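You operate a simulated robot arm through the tools that you are given. There is no shell and no other tool.

The job below is to be done with a simulated robot arm. You get a single attempt, and the scene is never put back.

JOB
Polish the cap of the black machine's group under its paddle.
Fine: the thumb screw is loose and stays so. Lift the paddle off to its peg, rub the fingerprints away with the blue pad, pad back, then press the paddle on again. Set down upright: blue polishing pad. What is to be rubbed or washed off counts as gone when no trace of it is left.
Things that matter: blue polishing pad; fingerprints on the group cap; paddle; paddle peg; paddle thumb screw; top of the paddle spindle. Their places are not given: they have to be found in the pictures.

It is judged by the outcome, as a careful person would: the job done as asked, and still so three seconds after it is handed in. It fails if anything else is knocked over, pushed out of place, dropped, spilled or broken. A push-on lid holds only when it is set on centred and level and pressed home; a screw cap is set on level and turned clockwise until tight.

ROBOT AND FRAMES
A 7-joint arm with a four-finger gripper, fixed in place. Base frame: the origin is at the foot of the arm, x ahead of it, y to its left, z up. Units: cm, rad, N and s.
Its first joint turns from -1.204 to 3.002 rad. Payload 3.67 kg.
Tool frame: the origin (TCP) lies between the finger pads and is the grasp point; the fingertips stand 2.8 cm ahead of it; z points along the fingers, y is the line along which they close. Largest opening 11.2 cm; the body of the gripper starts 7.3 cm behind the TCP.
Orientation is that of the tool frame in the base frame, as a unit quaternion [x, y, z, w]. With the fingers straight down and closing along the base's y, the tool's x points along the base's -x, its y along +y and its z along -z.

CONTROLS
- The arm moves only by the tool servo_tool. Its argument "series" is a list of rows, each a list of 2 entries, a list of its own where there are three numbers: the shift along the base's x, y, z in m, then the turn, a rotation vector about the base's x, y, z in rad. In form: [[[x, y, z], [ax, ay, az]], ...]. A call has 1 to 20 rows; each row shifts and turns the commanded pose from where the row before left it. "hand" is the finger opening in m, from 0 to 0.112, set as the call begins (left out, the last holds). Each row takes 0.2 s and may step no farther than 5 cm and 0.15 rad from the row before; otherwise, or with a gripper value out of range, the whole call is refused. A pose out of reach is approached as far as the arm can. The call stops where the force on the tool passes 40 N (or 10 N more than at its start, if that is more) or the arm is blocked; 0.2 s more then pass. The fingers move at their own pace and stop on an object; they squeeze with about 41 N. The grip force told is the motor's: it shows also when the fingers shut on nothing. Time passes only in rows, and 0.2 s behind the last, so rows that do not move let the fingers close. It gives the time, the measured TCP pose, the force on the tool (base axes), the opening and the grip force at its end, in the units of the frame above (readings bear some noise), with the torque about the TCP (base axes, N m) and any sound that the robot's microphone picked up, and new pictures: "show" is both (left out), scene, wrist or none.
- Cameras (640 x 400 px; columns grow to the right, rows downward): "scene" is fixed at [5.09, -65.19, 187.38]; the picture's right is [0.18, -0.98, 0.00], its down [-0.60, -0.11, -0.79] and it looks along [0.78, 0.14, -0.61] (base axes); focal length 355 px, centre (320, 200). "wrist" rides on the gripper at [6, -1.8, -10.4] in the tool frame; the picture's right is [0.29, 0.96, 0.00], its down [-0.80, 0.24, -0.55] and it looks along [-0.53, 0.16, 0.83] (tool axes); focal length 234 px, centre (320, 200).
- slide_trunk(by): slides the trunk up (or, below 0, down) by that many cm; the arm rides with it, the base frame stays. It gives what a move gives, with no picture.
- locate(camera, pixels): there is no depth. For up to 12 entries [column, row, z] of the newest picture of that camera ("zoom" is the newest enlarged one), the place [x, y] in the base frame at which the ray of that pixel passes the height z, good to about 0.2 cm. The clock stands still meanwhile.
- enlarge(camera, box): a new picture of the part [left, top, right, bottom] of that camera's present view, enlarged. The clock stands still meanwhile.
- hand_in(): hands the job in; it is judged then, once.

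Leave the gripper open and the arm clear of the work at the hand-in unless told otherwise.

The tools are called after ">>>" as a command line: name --argument value ..., lists and objects as JSON in quotes. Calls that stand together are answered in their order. servo_tool: Moves the arm, as the interface text tells. Its arguments: {"type":"object","properties":{"series":{"type":"array","items":{"type":"array"}},"hand":{"type":"number"},"show":{"type":"string","enum":["both","scene","wrist","none"]}},"required":["series"]} The other tools are called the same way: slide_trunk (by) slides the trunk up or down; locate (camera, pixels) gives the place at which the rays of pixels pass given heights; enlarge (camera, box) takes an enlarged picture of a part of a camera's view; hand_in () hands the job in.

At the start:

```text
time: 0.0
position: [63.77, -60.67, 140.86]
tool_rot: [0.0, 1.0, 0.0, 0.001]
contact_force: [-0.8, -0.1, -0.2]
ft_torque: [0.02, -0.05, 0.02]
opening: 11.19
grip_force: 0.0
trunk travel left (down, up): [-72.5, 11.5]
```

scene: 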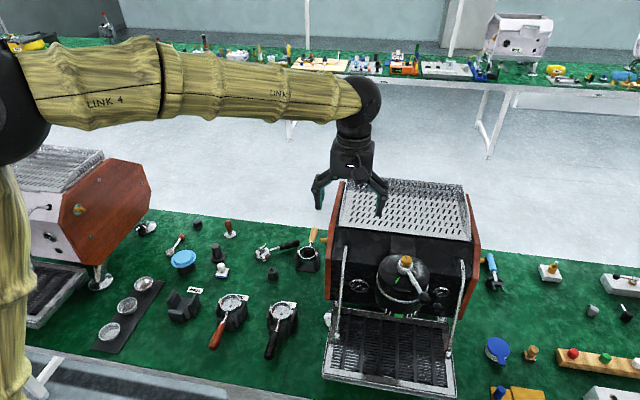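
wrist: 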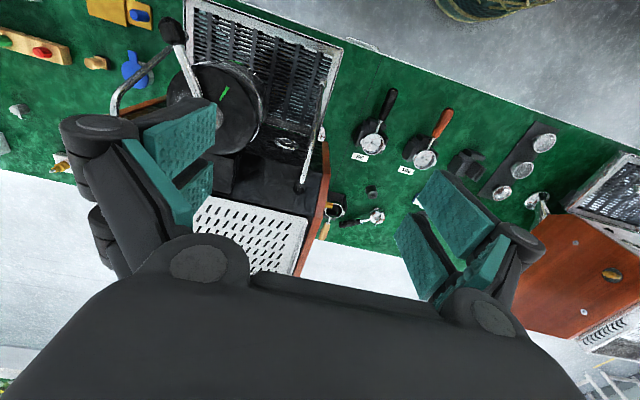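

I see the black machine at about (400,270) in the scene picture, with a round black group and an orange-tipped piece at (405,262). I'll enlarge the machine and the surroundings first.

>>> enlarge --camera "scene" --box '[320, 220, 480, 320]'

>>> enlarge --camera "scene" --box '[460, 230, 640, 400]'

>>> enlarge --camera "wrist" --box '[80, 0, 340, 170]'

>>> enlarge --camera "scene" --box '[130, 200, 340, 360]'

```text
4.00 times, centred on (400, 270) of scene
```

zoom: 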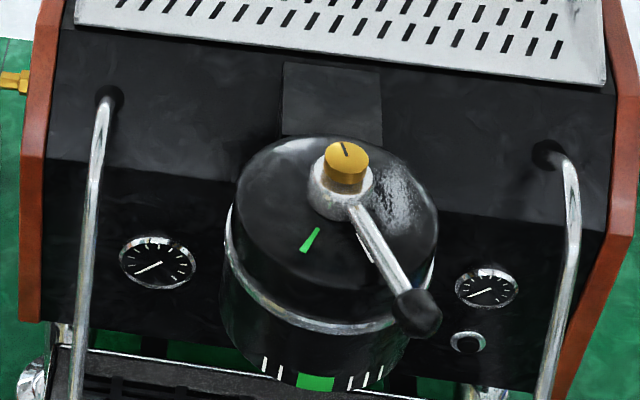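

```text
2.35 times, centred on (550, 315) of scene
```

zoom: 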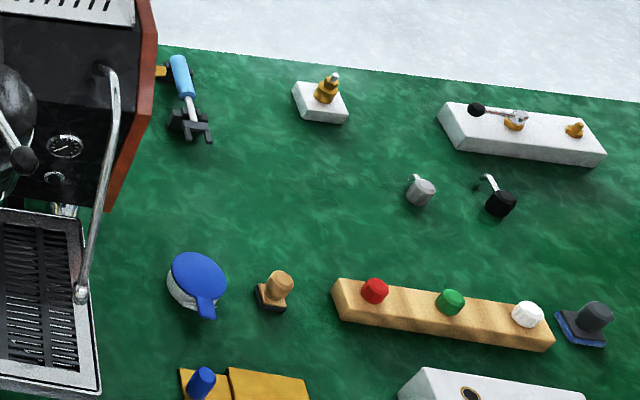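

```text
2.35 times, centred on (210, 85) of wrist
```

zoom: 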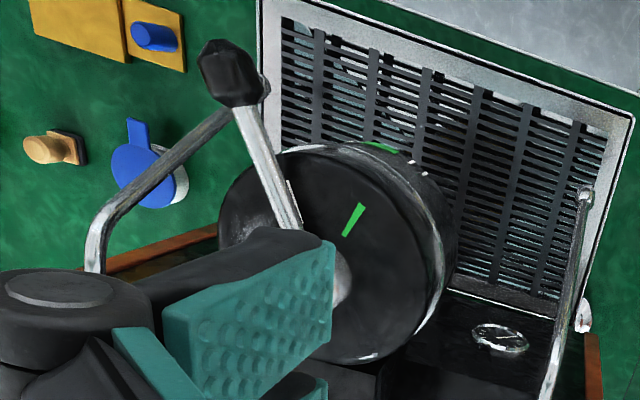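

```text
2.50 times, centred on (235, 280) of scene
```

zoom: 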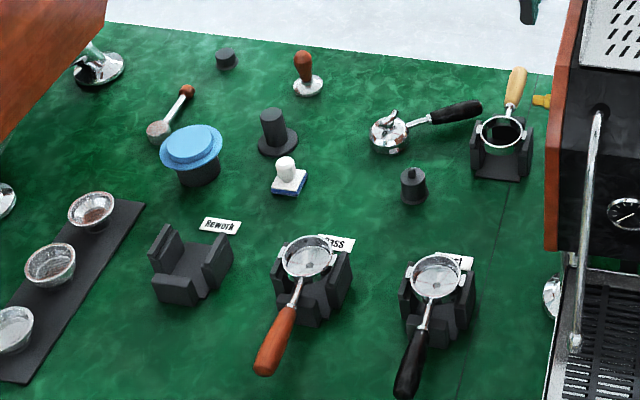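

Several candidates for the pad and the peg. I'll zoom tighter on each of them.

>>> enlarge --camera "scene" --box '[580, 300, 640, 340]'

>>> enlarge --camera "scene" --box '[200, 235, 280, 290]'

>>> enlarge --camera "scene" --box '[576, 260, 640, 300]'

>>> enlarge --camera "scene" --box '[470, 240, 580, 310]'

>>> enlarge --camera "scene" --box '[375, 250, 435, 290]'

>>> enlarge --camera "scene" --box '[480, 330, 640, 400]'

```text
10.00 times, centred on (610, 320) of scene
```

zoom: 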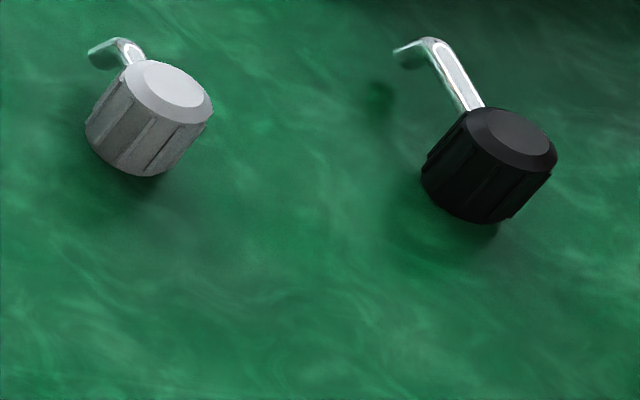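

```text
7.27 times, centred on (240, 262) of scene
```

zoom: 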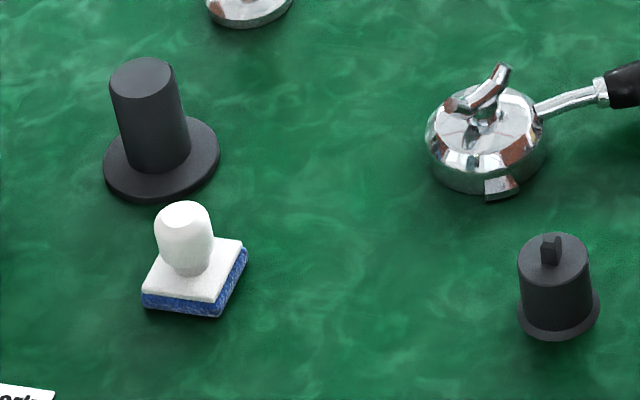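

```text
10.00 times, centred on (608, 280) of scene
```

zoom: 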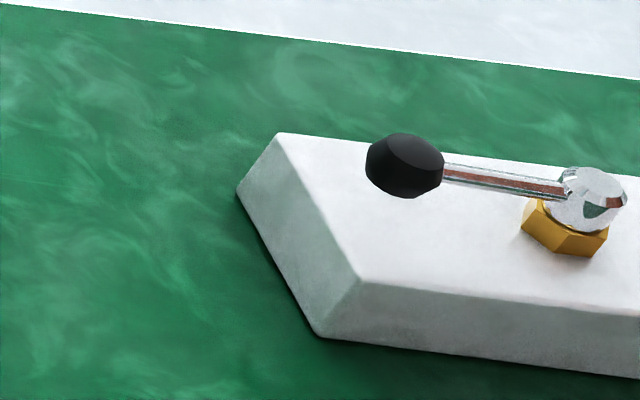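

```text
5.71 times, centred on (525, 275) of scene
```

zoom: 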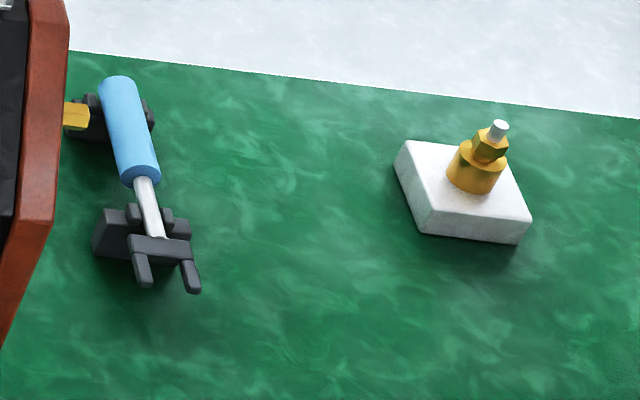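

```text
10.00 times, centred on (405, 270) of scene
```

zoom: 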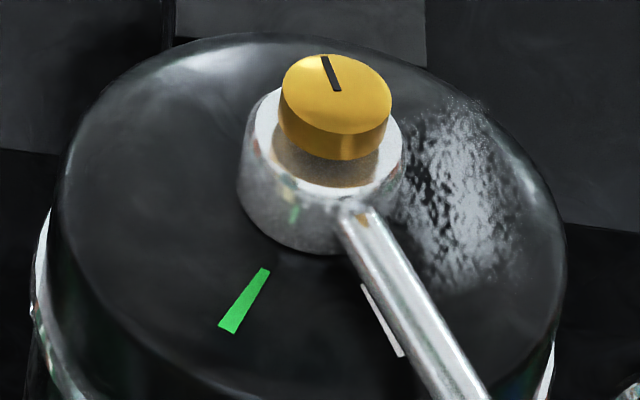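

```text
4.00 times, centred on (560, 365) of scene
```

zoom: 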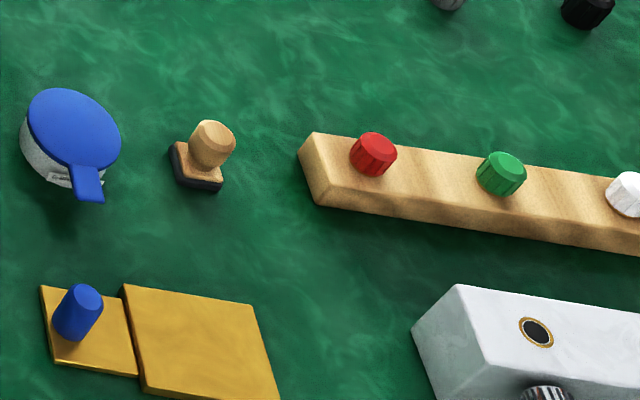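

The zoom reaches past the picture's edge; there was another grey-knobbed thing with a blue base near (663,368). I'll look at the region to the right as well, and at all pad-like things.

>>> enlarge --camera "scene" --box '[600, 340, 640, 400]'

>>> enlarge --camera "scene" --box '[560, 220, 640, 400]'

>>> enlarge --camera "scene" --box '[300, 240, 640, 400]'

>>> enlarge --camera "scene" --box '[510, 335, 560, 370]'

>>> enlarge --camera "wrist" --box '[0, 0, 200, 200]'

>>> enlarge --camera "wrist" --box '[320, 60, 640, 260]'

```text
6.67 times, centred on (620, 370) of scene
```

zoom: 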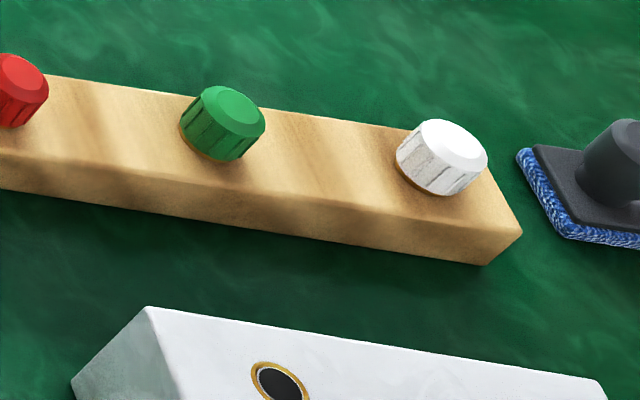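

```text
2.22 times, centred on (600, 310) of scene
```

zoom: 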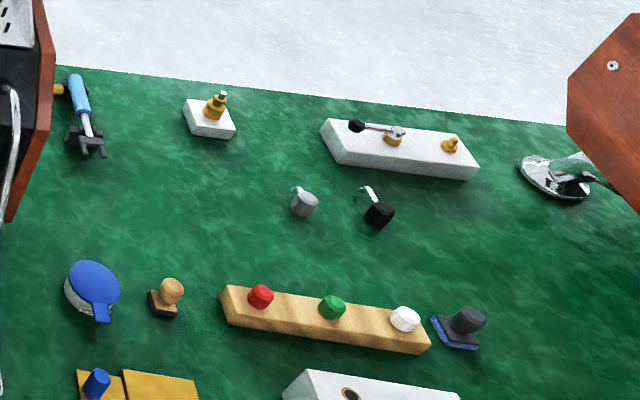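

```text
1.88 times, centred on (470, 320) of scene
```

zoom: 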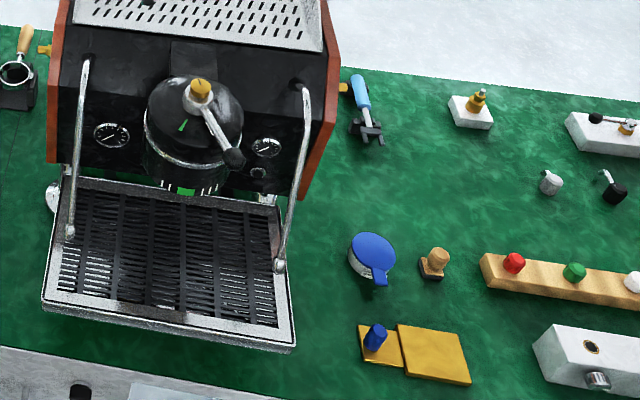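

```text
11.43 times, centred on (535, 352) of scene
```

zoom: 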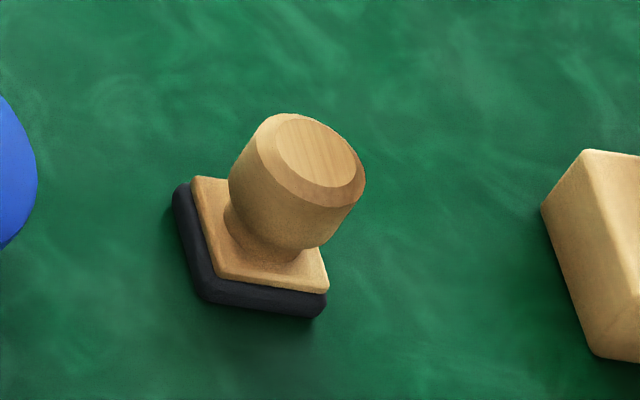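

```text
2.00 times, centred on (100, 100) of wrist
```

zoom: 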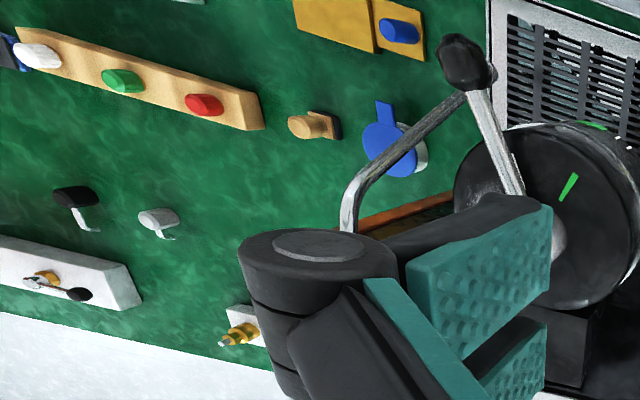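

```text
2.00 times, centred on (480, 160) of wrist
```

zoom: 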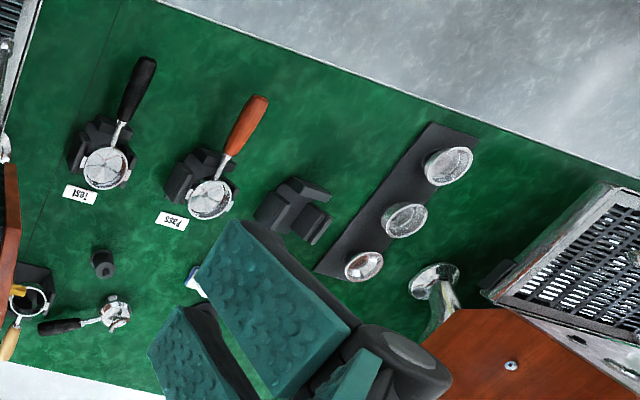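

I'll triangulate: the green mark on the cap is at scene (397,280) and wrist (224,93.5). I'll ask for its place at several heights in both cameras, plus the table height from the blue lid/wooden block.

>>> locate --camera "scene" --pixels '[[397, 280, 100], [397, 280, 110], [397, 280, 120], [550, 280, 80], [550, 280, 90], [550, 280, 100], [600, 352, 90], [600, 352, 80]]'

>>> locate --camera "wrist" --pixels '[[224, 93.5, 100], [224, 93.5, 110], [224, 93.5, 120], [56, 50, 80], [56, 50, 90], [56, 50, 100]]'

```text
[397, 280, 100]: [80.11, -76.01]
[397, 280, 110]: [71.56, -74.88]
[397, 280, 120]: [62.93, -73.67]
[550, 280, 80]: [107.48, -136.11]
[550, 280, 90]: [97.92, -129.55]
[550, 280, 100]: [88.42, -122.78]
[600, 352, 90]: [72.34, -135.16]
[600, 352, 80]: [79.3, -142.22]
```

```text
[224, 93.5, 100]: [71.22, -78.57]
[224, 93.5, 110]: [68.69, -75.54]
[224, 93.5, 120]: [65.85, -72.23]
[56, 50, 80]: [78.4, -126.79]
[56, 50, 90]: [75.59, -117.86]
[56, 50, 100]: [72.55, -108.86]
```

Cap top comes out at z≈115. Now the table height, from the far end of the seam of the yellow sheets: scene (510.5,386), wrist (129,26).

>>> locate --camera "scene" --pixels '[[510.5, 386, 70], [510.5, 386, 80], [510.5, 386, 90], [510.5, 386, 100]]'

>>> locate --camera "wrist" --pixels '[[129, 26, 70], [129, 26, 80], [129, 26, 90], [129, 26, 100]]'

```text
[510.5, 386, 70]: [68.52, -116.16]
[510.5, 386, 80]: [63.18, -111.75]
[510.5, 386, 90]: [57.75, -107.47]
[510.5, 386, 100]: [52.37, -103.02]
```

```text
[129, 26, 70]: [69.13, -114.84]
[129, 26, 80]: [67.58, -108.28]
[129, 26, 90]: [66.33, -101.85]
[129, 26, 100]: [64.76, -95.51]
```

Table is at about z≈68. I'll locate the candidates (white-knob pad, wood-knob pad, peg block, long block) at table height.

>>> locate --camera "scene" --pixels '[[222, 270, 69], [639, 368, 69], [533, 357, 69], [550, 274, 73], [615, 283, 73], [594, 310, 70], [620, 315, 70], [497, 352, 70], [406, 258, 117], [416, 270, 115]]'

>>> enlarge --camera "scene" --box '[630, 340, 640, 400]'

>>> enlarge --camera "scene" --box '[535, 260, 567, 280]'

>>> enlarge --camera "scene" --box '[206, 256, 238, 276]'

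```text
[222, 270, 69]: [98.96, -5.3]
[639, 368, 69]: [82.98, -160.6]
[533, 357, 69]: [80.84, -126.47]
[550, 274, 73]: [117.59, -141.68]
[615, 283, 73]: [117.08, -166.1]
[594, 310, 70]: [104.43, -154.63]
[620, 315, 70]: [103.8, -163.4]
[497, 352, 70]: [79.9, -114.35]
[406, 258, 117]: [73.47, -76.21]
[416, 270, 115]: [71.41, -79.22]
```

```text
6.67 times, centred on (635, 370) of scene
```

zoom: 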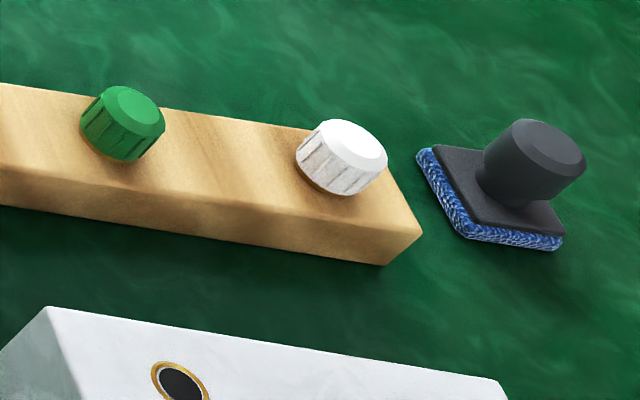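

```text
16.00 times, centred on (551, 270) of scene
```

zoom: 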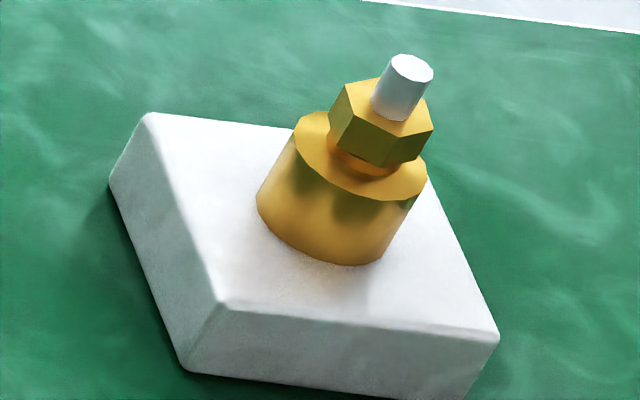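

```text
16.00 times, centred on (222, 266) of scene
```

zoom: 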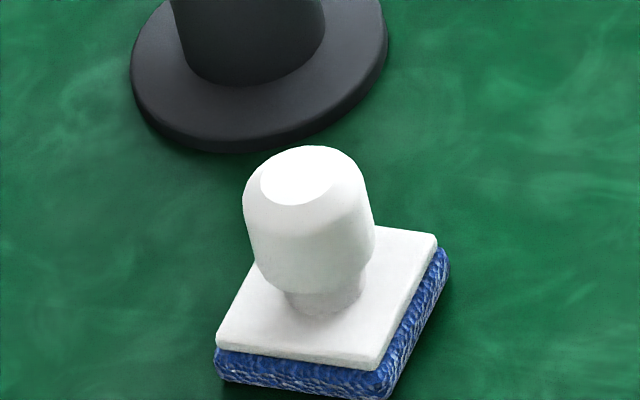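

The peg block, grey pad and long block at the right are far beyond reach (≥150 cm), so they're for other stations. The white-knobbed blue pad (222,268) is at about (98,-5), within reach, and the peg must be nearby too; dark upright pieces at (219,252) and (273,273) are candidates. I'll move the arm left at height to look with the wrist camera.

>>> servo_tool --series '[[[0, 0.045, 0], [0, 0, 0]], [[0, 0.045, 0], [0, 0, 0]], [[0, 0.045, 0], [0, 0, 0]], [[0, 0.045, 0], [0, 0, 0]], [[0, 0.045, 0], [0, 0, 0]], [[0, 0.045, 0], [0, 0, 0]], [[0, 0.045, 0], [0, 0, 0]], [[0, 0.045, 0], [0, 0, 0]], [[0, 0.045, 0], [0, 0, 0]], [[0, 0.03, -0.03], [0, 0, 0]], [[0, 0.0, -0.045], [0, 0, 0]], [[0, 0.0, -0.045], [0, 0, 0]], [[0, 0.0, -0.045], [0, 0, 0]], [[0, 0.0, -0.045], [0, 0, 0]], [[0, 0, 0], [0, 0, 0]]]'

```text
time: 3.2
position: [63.72, -17.17, 119.91]
tool_rot: [0.001, 1.0, -0.001, 0.001]
contact_force: [-1.1, -0.1, 0.6]
ft_torque: [0.01, -0.03, -0.05]
opening: 11.2
grip_force: 0.0
trunk travel left (down, up): [-72.5, 11.5]
```

scene: 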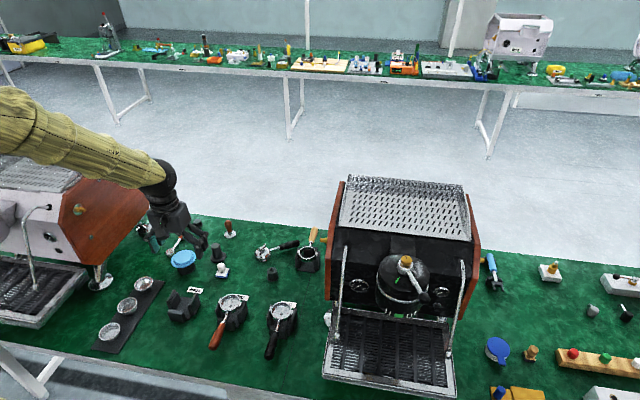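
wrist: 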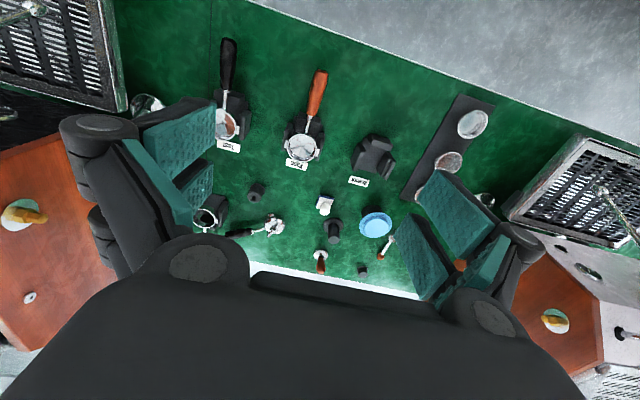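

Now the items are visible in the wrist picture: white-knob pad at (325,204), black top-hat at (333,230), small black post at (256,192). I'll enlarge them.

>>> enlarge --camera "wrist" --box '[300, 185, 364, 225]'

>>> enlarge --camera "wrist" --box '[300, 215, 380, 275]'

>>> enlarge --camera "wrist" --box '[230, 175, 294, 215]'

>>> enlarge --camera "scene" --box '[375, 250, 435, 290]'

>>> enlarge --camera "scene" --box '[185, 210, 285, 280]'

>>> locate --camera "wrist" --pixels '[[325, 206, 69], [333, 240, 69], [256, 196, 69]]'

```text
10.00 times, centred on (332, 205) of wrist
```

zoom: 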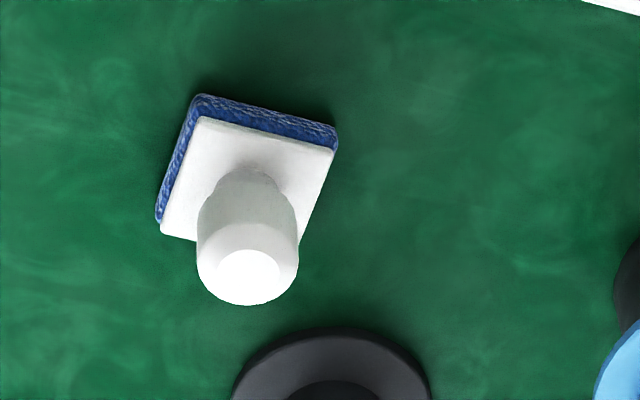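

```text
6.67 times, centred on (340, 245) of wrist
```

zoom: 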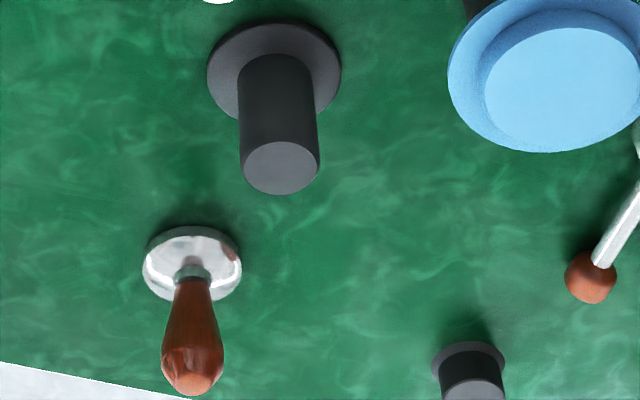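

```text
10.00 times, centred on (262, 195) of wrist
```

zoom: 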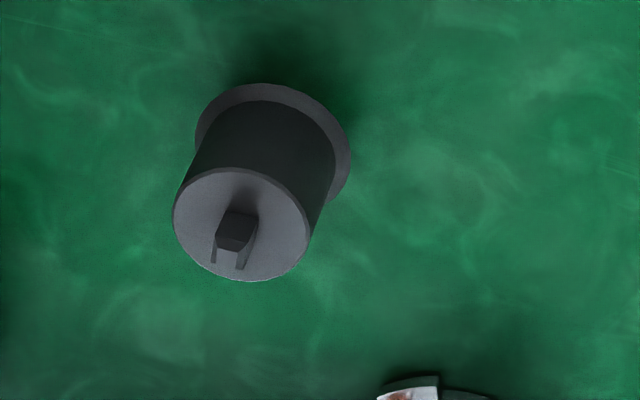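

```text
10.00 times, centred on (405, 270) of scene
```

zoom: 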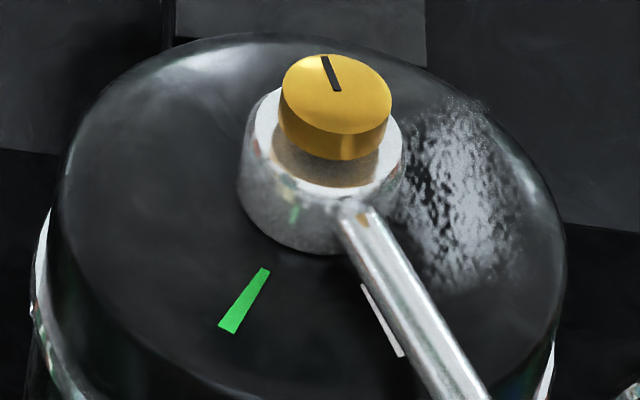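

```text
5.71 times, centred on (235, 245) of scene
```

zoom: 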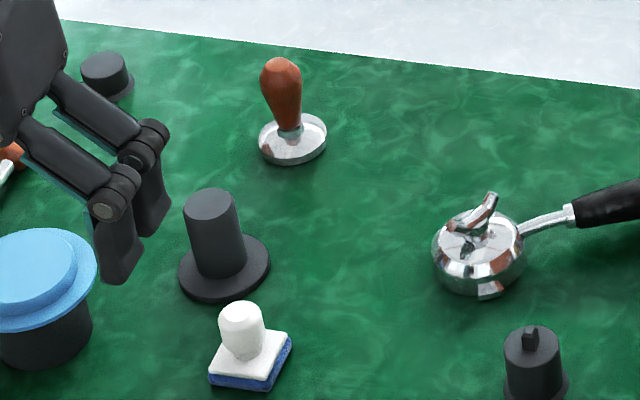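

```text
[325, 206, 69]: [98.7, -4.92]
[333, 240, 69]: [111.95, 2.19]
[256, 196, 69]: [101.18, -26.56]
```

The small post at wrist (256,192) with a keyed top looks peg-like, but other pegs may be hidden near the machine. I'll go up and over to look at the machine's group closely from above and in front.

>>> servo_tool --series '[[[0, 0, 0.045], [0, 0, 0]], [[0, 0, 0.045], [0, 0, 0]], [[0, 0, 0.045], [0, 0, 0]], [[0, 0, 0.045], [0, 0, 0]], [[-0.01, -0.045, 0], [0, 0, 0]], [[-0.01, -0.045, 0], [0, 0, 0]], [[-0.01, -0.045, 0], [0, 0, 0]], [[-0.01, -0.045, 0], [0, 0, 0]], [[-0.01, -0.045, 0], [0, 0, 0]], [[-0.01, -0.045, 0], [0, 0, 0]], [[-0.01, -0.045, 0], [0, 0, 0]], [[-0.01, -0.045, 0], [0, 0, 0]], [[-0.01, -0.045, 0], [0, 0, 0]], [[0, -0.045, 0], [0, 0, 0]], [[0, -0.045, 0], [0, 0, 0]], [[0, -0.045, 0], [0, 0, 0]], [[0, -0.045, 0], [0, 0, 0]], [[0, 0, 0], [0, 0, 0]], [[0, 0, 0], [0, 0, 0]]]' --show "wrist"

```text
time: 7.2
position: [55.26, -76.72, 137.44]
tool_rot: [0.001, 1.0, 0.003, 0.0]
contact_force: [-0.6, -0.2, -0.5]
ft_torque: [-0.05, -0.02, -0.02]
opening: 11.22
grip_force: 0.1
out of reach, approached as far as the arm can: row 16
trunk travel left (down, up): [-72.5, 11.5]
```

wrist: 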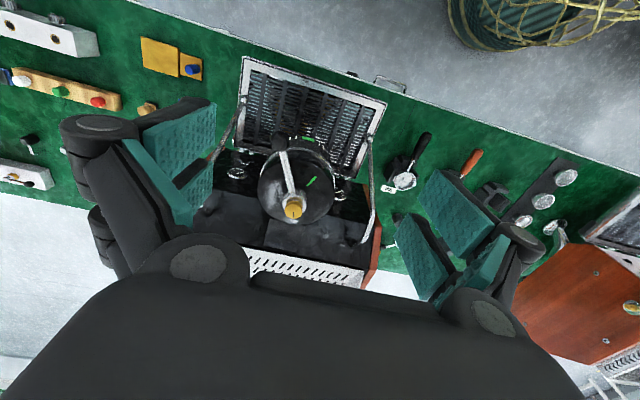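

The group is visible at wrist (295,190). I'll enlarge it.

>>> enlarge --camera "wrist" --box '[240, 130, 352, 230]'

>>> enlarge --camera "wrist" --box '[260, 160, 330, 220]'

>>> enlarge --camera "wrist" --box '[200, 200, 400, 320]'

>>> enlarge --camera "scene" --box '[320, 160, 500, 280]'

```text
4.00 times, centred on (296, 180) of wrist
```

zoom: 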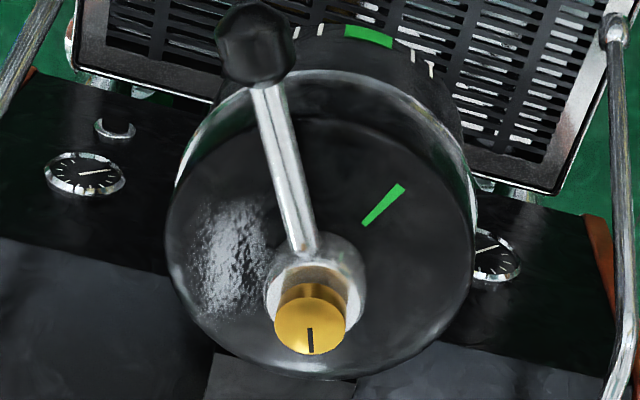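

```text
6.67 times, centred on (295, 190) of wrist
```

zoom: 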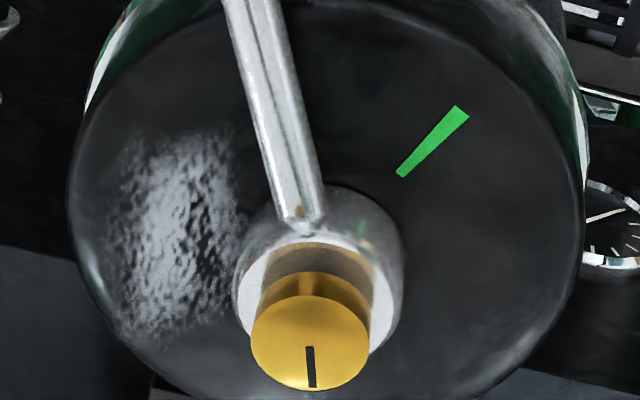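

```text
3.20 times, centred on (300, 260) of wrist
```

zoom: 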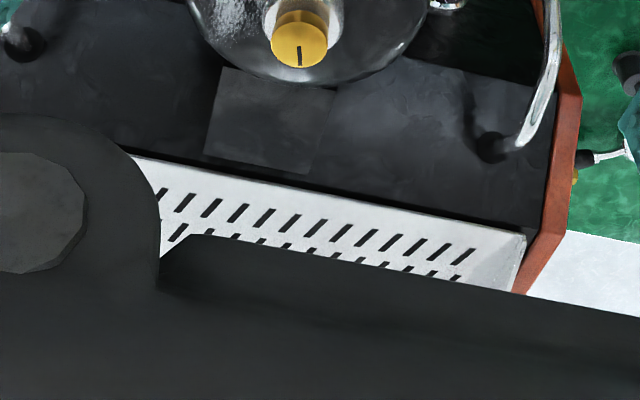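

```text
3.33 times, centred on (410, 220) of scene
```

zoom: 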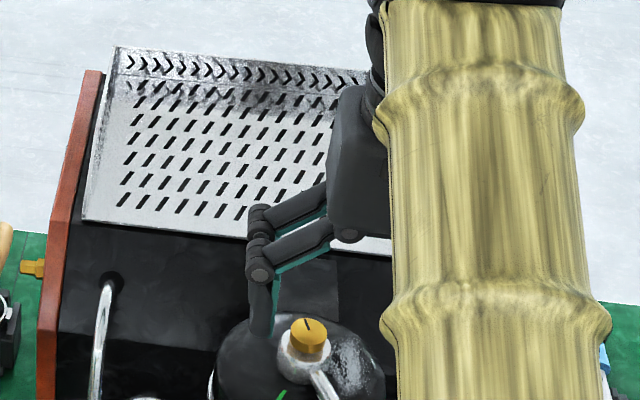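

No peg on the machine itself. I'll go back left to study the keyed post at (101,-26) from nearer.

>>> servo_tool --series '[[[0, 0.045, 0], [0, 0, 0]], [[0.02, 0.045, 0], [0, 0, 0]], [[0.02, 0.045, 0], [0, 0, 0]], [[0.02, 0.045, 0], [0, 0, 0]], [[0.02, 0.045, 0], [0, 0, 0]], [[0.02, 0.045, 0], [0, 0, 0]], [[0.02, 0.045, 0], [0, 0, 0]], [[0.02, 0.045, 0], [0, 0, 0]], [[0.02, 0.045, 0], [0, 0, 0]], [[0.01, 0.045, 0], [0, 0, 0]], [[0, 0.045, 0], [0, 0, 0]], [[0, 0, -0.045], [0, 0, 0]], [[0, 0, -0.045], [0, 0, 0]], [[0, 0, -0.045], [0, 0, 0]], [[0, 0, -0.045], [0, 0, 0]], [[0, 0, -0.045], [0, 0, 0]], [[0, 0, -0.045], [0, 0, 0]], [[0, 0, -0.045], [0, 0, 0]], [[0, 0, 0], [0, 0, 0]]]'

```text
time: 11.2
position: [72.11, -26.35, 106.51]
tool_rot: [0.0, 1.0, 0.0, 0.001]
contact_force: [-0.5, 0.6, -0.1]
ft_torque: [0.02, -0.06, 0.01]
opening: 11.21
grip_force: 0.1
trunk travel left (down, up): [-72.5, 11.5]
```

scene: 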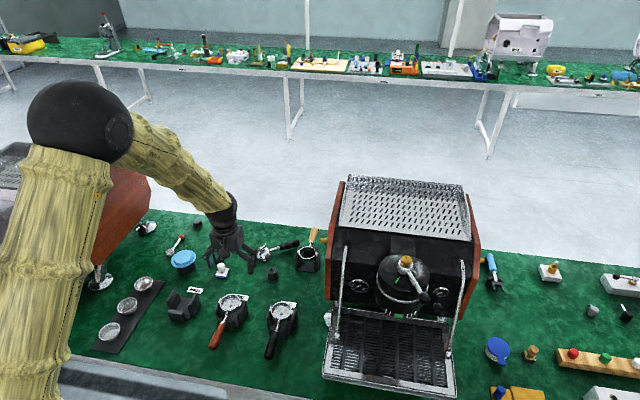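
wrist: 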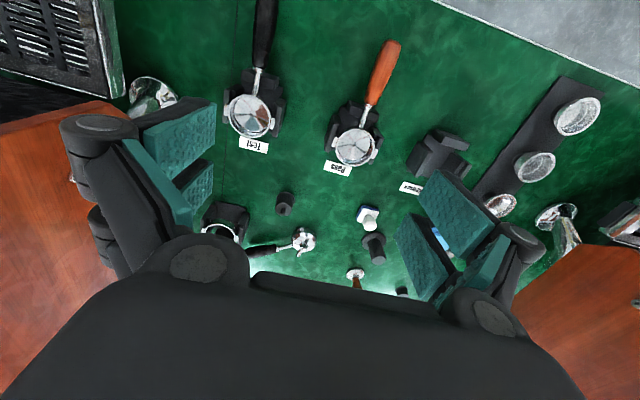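

>>> enlarge --camera "wrist" --box '[260, 185, 308, 215]'

>>> enlarge --camera "wrist" --box '[340, 195, 420, 275]'

>>> enlarge --camera "scene" --box '[256, 262, 290, 284]'

>>> locate --camera "wrist" --pixels '[[284, 197, 68], [285, 210, 72], [285, 210, 74], [285, 210, 76], [368, 214, 72], [368, 222, 74]]'

>>> locate --camera "scene" --pixels '[[273, 270, 72], [273, 270, 74], [273, 270, 76], [273, 278, 68], [222, 262, 72], [222, 262, 74]]'

```text
13.33 times, centred on (284, 200) of wrist
```

zoom: 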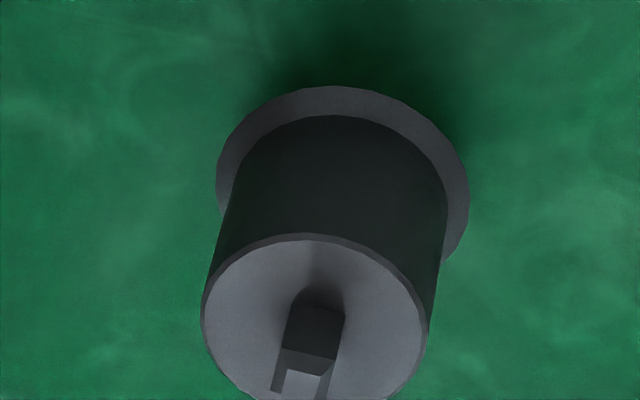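

```text
5.00 times, centred on (380, 235) of wrist
```

zoom: 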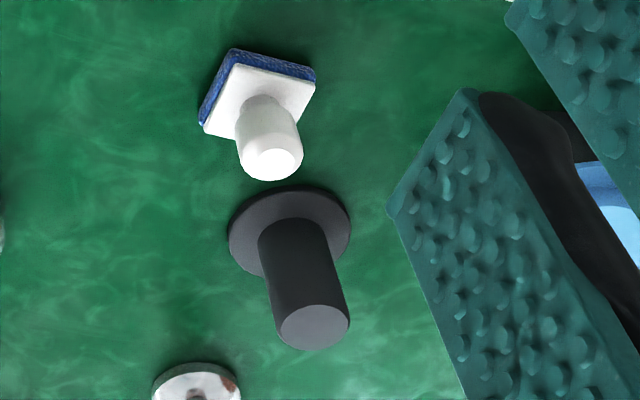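

```text
16.00 times, centred on (273, 273) of scene
```

zoom: 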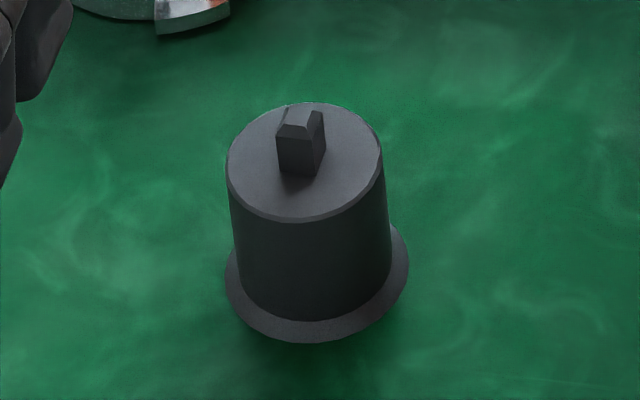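

```text
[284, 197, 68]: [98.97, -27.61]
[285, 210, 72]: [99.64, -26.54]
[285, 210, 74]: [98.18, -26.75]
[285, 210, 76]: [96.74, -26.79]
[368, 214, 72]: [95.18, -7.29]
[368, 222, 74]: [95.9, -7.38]
```

```text
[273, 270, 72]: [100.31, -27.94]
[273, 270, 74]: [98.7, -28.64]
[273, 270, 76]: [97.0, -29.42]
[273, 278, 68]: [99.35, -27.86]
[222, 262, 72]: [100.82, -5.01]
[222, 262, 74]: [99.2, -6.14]
```

The post's top has a chamfered key: this is the paddle peg. I'll triangulate its top and foot in both cameras to get heights right.

>>> locate --camera "wrist" --pixels '[[283.85, 208.9, 64], [283.85, 208.9, 68], [283.85, 208.9, 72], [283.85, 208.9, 76], [285.65, 197.9, 60], [285.65, 197.9, 64], [285.65, 197.9, 68], [285.65, 197.9, 72]]'

>>> locate --camera "scene" --pixels '[[272.06, 270.6, 64], [272.06, 270.6, 68], [272.06, 270.6, 72], [272.06, 270.6, 76], [272.75, 277.4, 60], [272.75, 277.4, 64], [272.75, 277.4, 68], [272.75, 277.4, 72]]'

```text
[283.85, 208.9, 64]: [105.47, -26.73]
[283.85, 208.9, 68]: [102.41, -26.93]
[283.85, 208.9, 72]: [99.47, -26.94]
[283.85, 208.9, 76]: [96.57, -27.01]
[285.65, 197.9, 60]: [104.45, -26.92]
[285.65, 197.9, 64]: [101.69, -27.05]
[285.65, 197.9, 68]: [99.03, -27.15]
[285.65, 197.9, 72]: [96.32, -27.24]
```

```text
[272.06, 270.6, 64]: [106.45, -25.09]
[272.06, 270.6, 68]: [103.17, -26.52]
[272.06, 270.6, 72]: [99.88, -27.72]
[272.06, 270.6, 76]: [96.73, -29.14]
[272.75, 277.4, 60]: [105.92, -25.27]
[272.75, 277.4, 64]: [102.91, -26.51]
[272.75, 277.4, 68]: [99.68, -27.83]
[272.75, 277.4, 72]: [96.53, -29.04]
```

Peg is near (101,-27), top z≈70, table≈66. That's about 104 cm out, so I'll test the arm's reach in free air at this trunk height by moving outwards.

>>> servo_tool --series '[[[0.045, 0, 0], [0, 0, 0]], [[0.045, 0, 0], [0, 0, 0]], [[0.045, 0, 0], [0, 0, 0]], [[0.045, 0, 0], [0, 0, 0]], [[0.045, 0, 0], [0, 0, 0]], [[0.045, 0, 0], [0, 0, 0]], [[0, 0, 0], [0, 0, 0]], [[0, 0, 0], [0, 0, 0]]]'

```text
time: 13.0
position: [99.15, -26.29, 106.26]
tool_rot: [0.0, 1.0, 0.0, -0.001]
contact_force: [0.4, 0.0, -1.4]
ft_torque: [0.0, 0.02, -0.01]
opening: 11.2
grip_force: 0.0
trunk travel left (down, up): [-72.5, 11.5]
```

scene: 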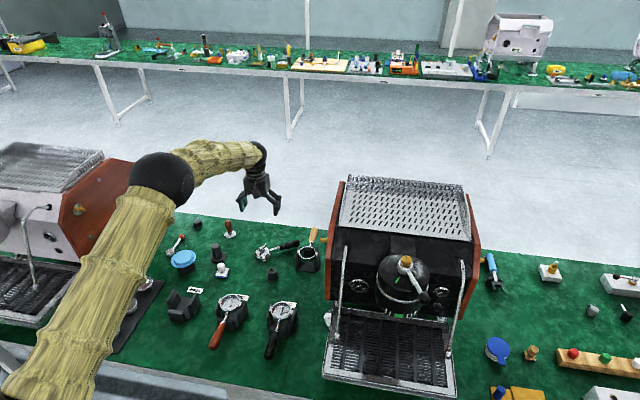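
wrist: 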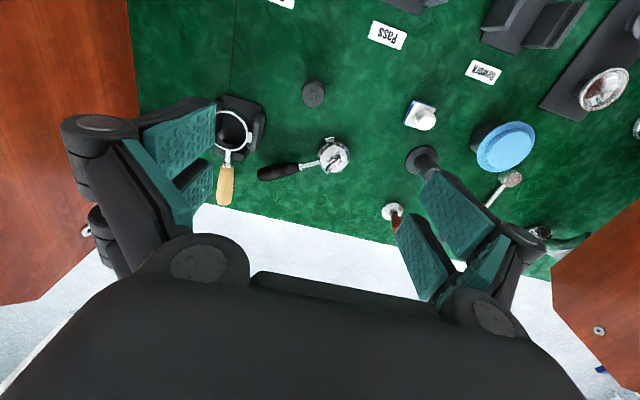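

The arm reaches well here. The peg is now near-overhead at wrist (313,94); pad at (420,115). Enlarging and locating both.

>>> enlarge --camera "wrist" --box '[289, 79, 337, 109]'

>>> enlarge --camera "wrist" --box '[396, 95, 444, 135]'

>>> locate --camera "wrist" --pixels '[[313, 94, 66], [313, 94, 70], [313, 94, 74], [422, 119, 66], [422, 119, 70], [422, 119, 74]]'

```text
13.33 times, centred on (313, 94) of wrist
```

zoom: 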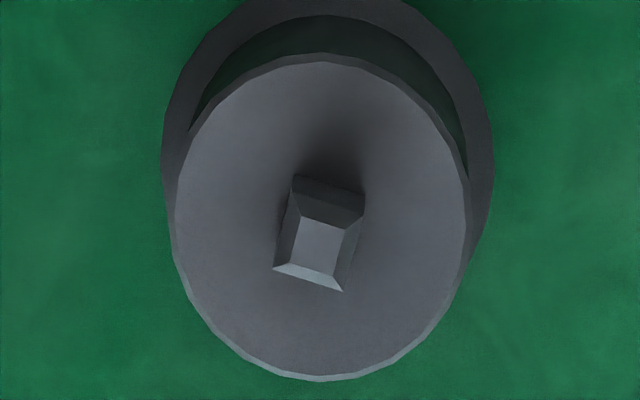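

```text
10.00 times, centred on (420, 115) of wrist
```

zoom: 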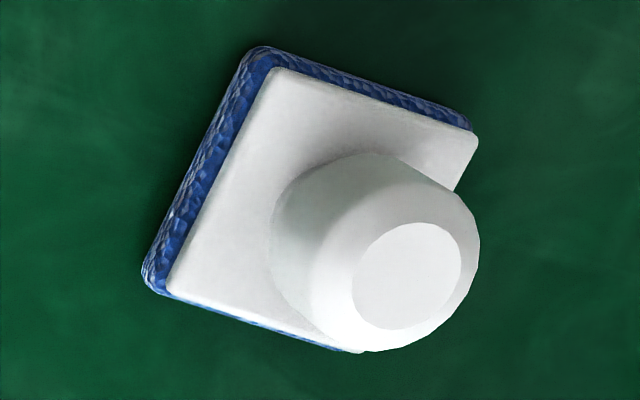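

```text
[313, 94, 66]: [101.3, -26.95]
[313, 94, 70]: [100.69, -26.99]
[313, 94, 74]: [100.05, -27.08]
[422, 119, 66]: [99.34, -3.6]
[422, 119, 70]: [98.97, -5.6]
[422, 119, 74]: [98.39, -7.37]
```

The key is a small square lug, about 1 cm, central on the peg. I'll come back to align its yaw later; let me record its corners' rays now, then go back over the machine (raised) for a close look at the paddle.

>>> locate --camera "zoom" --pixels '[[320, 200, 70]]'

>>> locate --camera "wrist" --pixels '[[311.1, 92.1, 70], [316.4, 93.3, 70], [309.5, 99.1, 71], [314.7, 100.9, 71], [312.6, 95.9, 70], [302.3, 93, 70], [324.3, 96, 70], [312.6, 83.5, 70], [313.2, 107.5, 70], [312.9, 97.6, 71]]'

>>> servo_tool --series '[[[-0.03, 0, 0.035], [0, 0, 0]], [[-0.03, 0, 0.035], [0, 0, 0]], [[-0.03, 0, 0.035], [0, 0, 0]], [[-0.03, 0, 0.035], [0, 0, 0]], [[-0.03, 0, 0.035], [0, 0, 0]], [[-0.03, 0, 0.035], [0, 0, 0]], [[-0.03, 0, 0.035], [0, 0, 0]], [[-0.02, 0, 0.035], [0, 0, 0]], [[-0.01, -0.045, 0], [0, 0, 0]], [[-0.01, -0.045, 0], [0, 0, 0]], [[-0.01, -0.045, 0], [0, 0, 0]], [[-0.01, -0.045, 0], [0, 0, 0]], [[-0.01, -0.045, 0], [0, 0, 0]], [[-0.01, -0.045, 0], [0, 0, 0]], [[-0.01, -0.045, 0], [0, 0, 0]], [[-0.01, -0.045, 0], [0, 0, 0]], [[-0.01, -0.045, 0], [0, 0, 0]], [[-0.01, -0.045, 0], [0, 0, 0]], [[0, 0, 0], [0, 0, 0]]]'

```text
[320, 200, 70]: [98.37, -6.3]
```

```text
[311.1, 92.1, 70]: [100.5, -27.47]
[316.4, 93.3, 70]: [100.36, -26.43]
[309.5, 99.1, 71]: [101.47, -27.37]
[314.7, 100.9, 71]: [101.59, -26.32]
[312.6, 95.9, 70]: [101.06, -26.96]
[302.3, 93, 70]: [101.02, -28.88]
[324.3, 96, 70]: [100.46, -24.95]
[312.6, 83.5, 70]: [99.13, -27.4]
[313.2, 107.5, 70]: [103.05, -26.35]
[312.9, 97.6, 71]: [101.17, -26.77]
```

```text
time: 17.0
position: [66.11, -71.38, 134.14]
tool_rot: [0.0, 1.0, 0.0, 0.0]
contact_force: [-0.1, -0.7, 0.7]
ft_torque: [0.02, 0.01, 0.0]
opening: 11.17
grip_force: 0.0
trunk travel left (down, up): [-72.5, 11.5]
```

scene: 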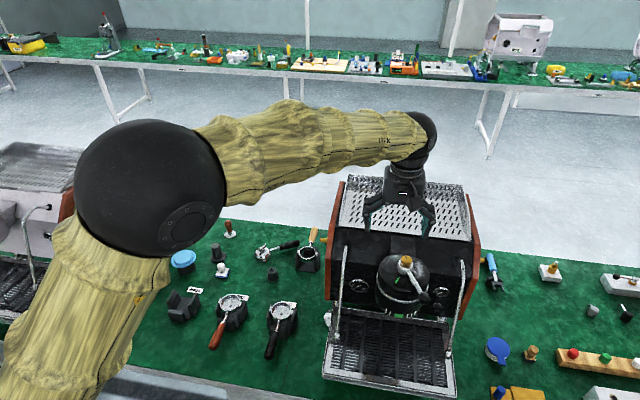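
wrist: 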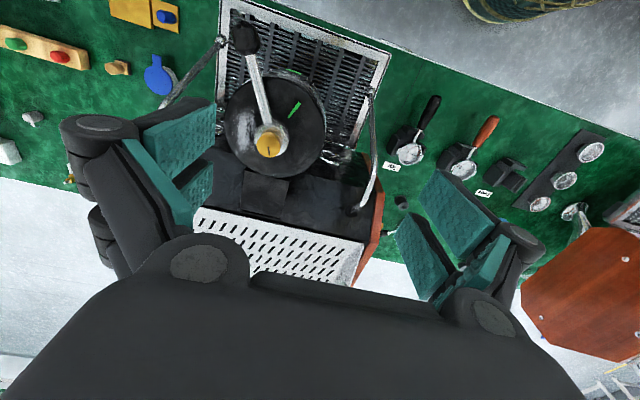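

Now the paddle is at wrist (265,135). I'll enlarge it and the spot around it.

>>> enlarge --camera "wrist" --box '[230, 90, 310, 180]'

>>> enlarge --camera "wrist" --box '[245, 115, 293, 163]'

>>> locate --camera "wrist" --pixels '[[268, 144, 120], [268, 144, 118], [268, 144, 116], [245, 38, 117], [245, 38, 120], [295, 109, 115]]'

>>> locate --camera "scene" --pixels '[[406, 260, 120], [406, 260, 118], [406, 260, 116], [424, 297, 117], [424, 297, 120], [397, 280, 115]]'

```text
4.44 times, centred on (270, 135) of wrist
```

zoom: 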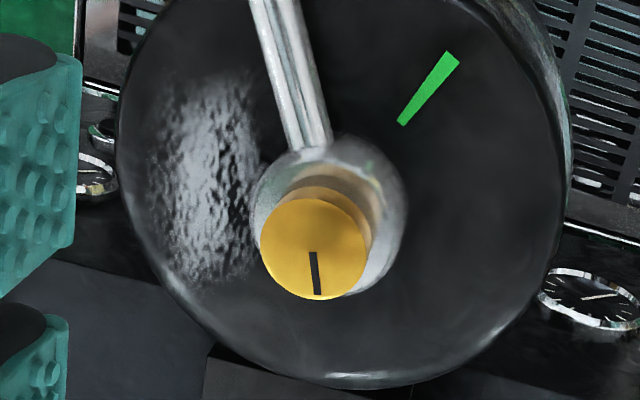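

```text
8.33 times, centred on (269, 139) of wrist
```

zoom: 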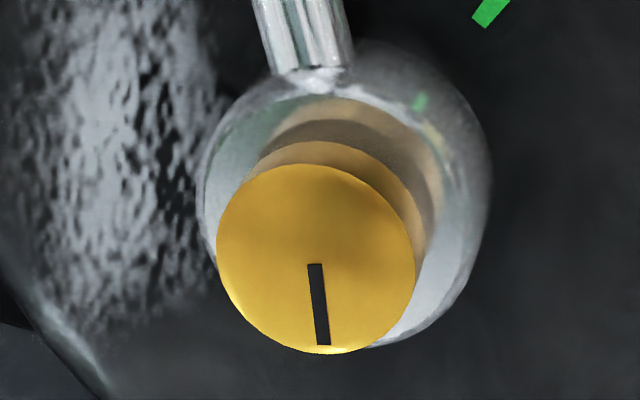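

```text
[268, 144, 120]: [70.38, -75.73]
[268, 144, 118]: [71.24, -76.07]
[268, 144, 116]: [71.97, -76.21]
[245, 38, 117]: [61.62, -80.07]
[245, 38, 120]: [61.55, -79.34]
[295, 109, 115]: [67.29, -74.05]
```

```text
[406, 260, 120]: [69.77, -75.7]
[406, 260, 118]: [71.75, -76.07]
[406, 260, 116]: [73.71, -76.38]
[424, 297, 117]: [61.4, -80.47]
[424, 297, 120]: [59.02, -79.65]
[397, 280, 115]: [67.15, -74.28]
```

Screw top centre is at about (70.8,-75.9,119); knob at (61.5,-80.3,117). Handle direction is about (-0.904,-0.428). I'll check the height of the cup tray's front edge (scene (339,225.5), wrist (364,241)) and some cap rim points to verify the cap is level.

>>> locate --camera "wrist" --pixels '[[364, 241, 110], [364, 241, 115], [364, 241, 120], [364, 241, 125]]'

>>> locate --camera "scene" --pixels '[[339, 225.5, 110], [339, 225.5, 115], [339, 225.5, 120], [339, 225.5, 125]]'

>>> enlarge --camera "wrist" --box '[180, 60, 400, 200]'

>>> enlarge --camera "scene" --box '[360, 240, 450, 320]'

```text
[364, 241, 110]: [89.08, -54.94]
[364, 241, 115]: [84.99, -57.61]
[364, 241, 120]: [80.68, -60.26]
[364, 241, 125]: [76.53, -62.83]
```

```text
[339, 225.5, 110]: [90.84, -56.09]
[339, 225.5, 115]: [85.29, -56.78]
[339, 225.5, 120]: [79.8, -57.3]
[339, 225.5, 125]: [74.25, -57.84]
```

```text
2.86 times, centred on (290, 130) of wrist
```

zoom: 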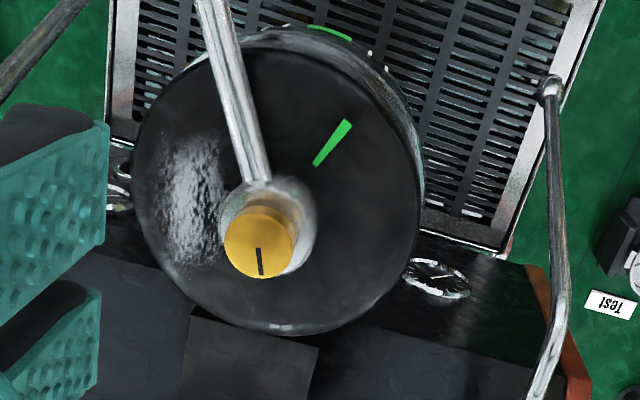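

```text
5.00 times, centred on (405, 280) of scene
```

zoom: 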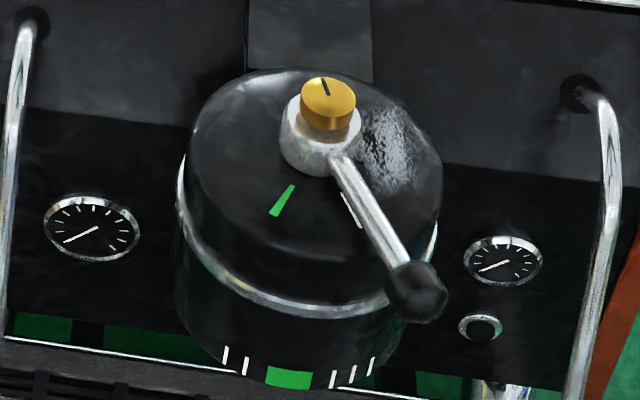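

Tray edge is about z 113.5 at x≈86, so the gripper clears it. I'll turn the tool +25° so the fingers straddle the handle, move above the hub at z≈127, and narrow the opening to 7.5 cm.

>>> servo_tool --series '[[[0.015, -0.015, 0], [0, 0, 0.147]], [[0.016, -0.015, 0], [0, 0, 0.147]], [[0.016, -0.015, 0], [0, 0, 0.147]], [[0, 0, -0.035], [0, 0, 0]], [[0, 0, -0.035], [0, 0, 0]], [[0, 0, 0], [0, 0, 0]], [[0, 0, 0], [0, 0, 0]]]' --hand 0.075

```text
time: 18.6
position: [70.83, -75.67, 127.25]
tool_rot: [-0.218, 0.976, 0.0, 0.0]
contact_force: [0.0, 0.2, 0.6]
ft_torque: [0.04, 0.02, -0.02]
opening: 7.49
grip_force: 0.0
trunk travel left (down, up): [-72.5, 11.5]
```

scene: 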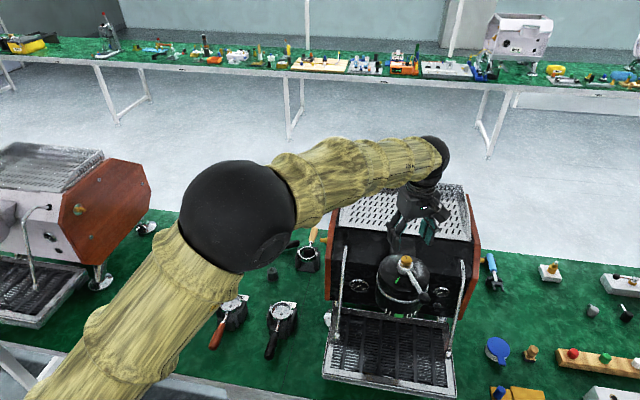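
wrist: 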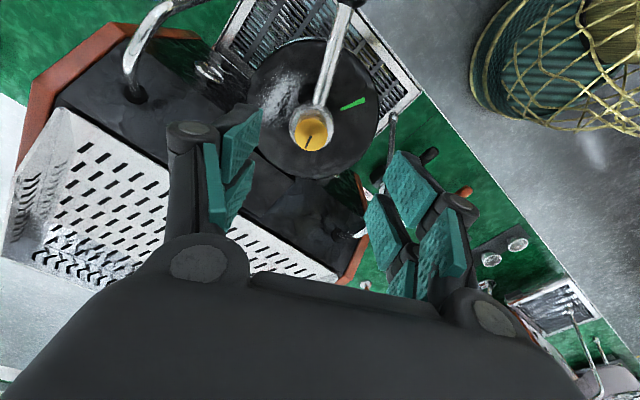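

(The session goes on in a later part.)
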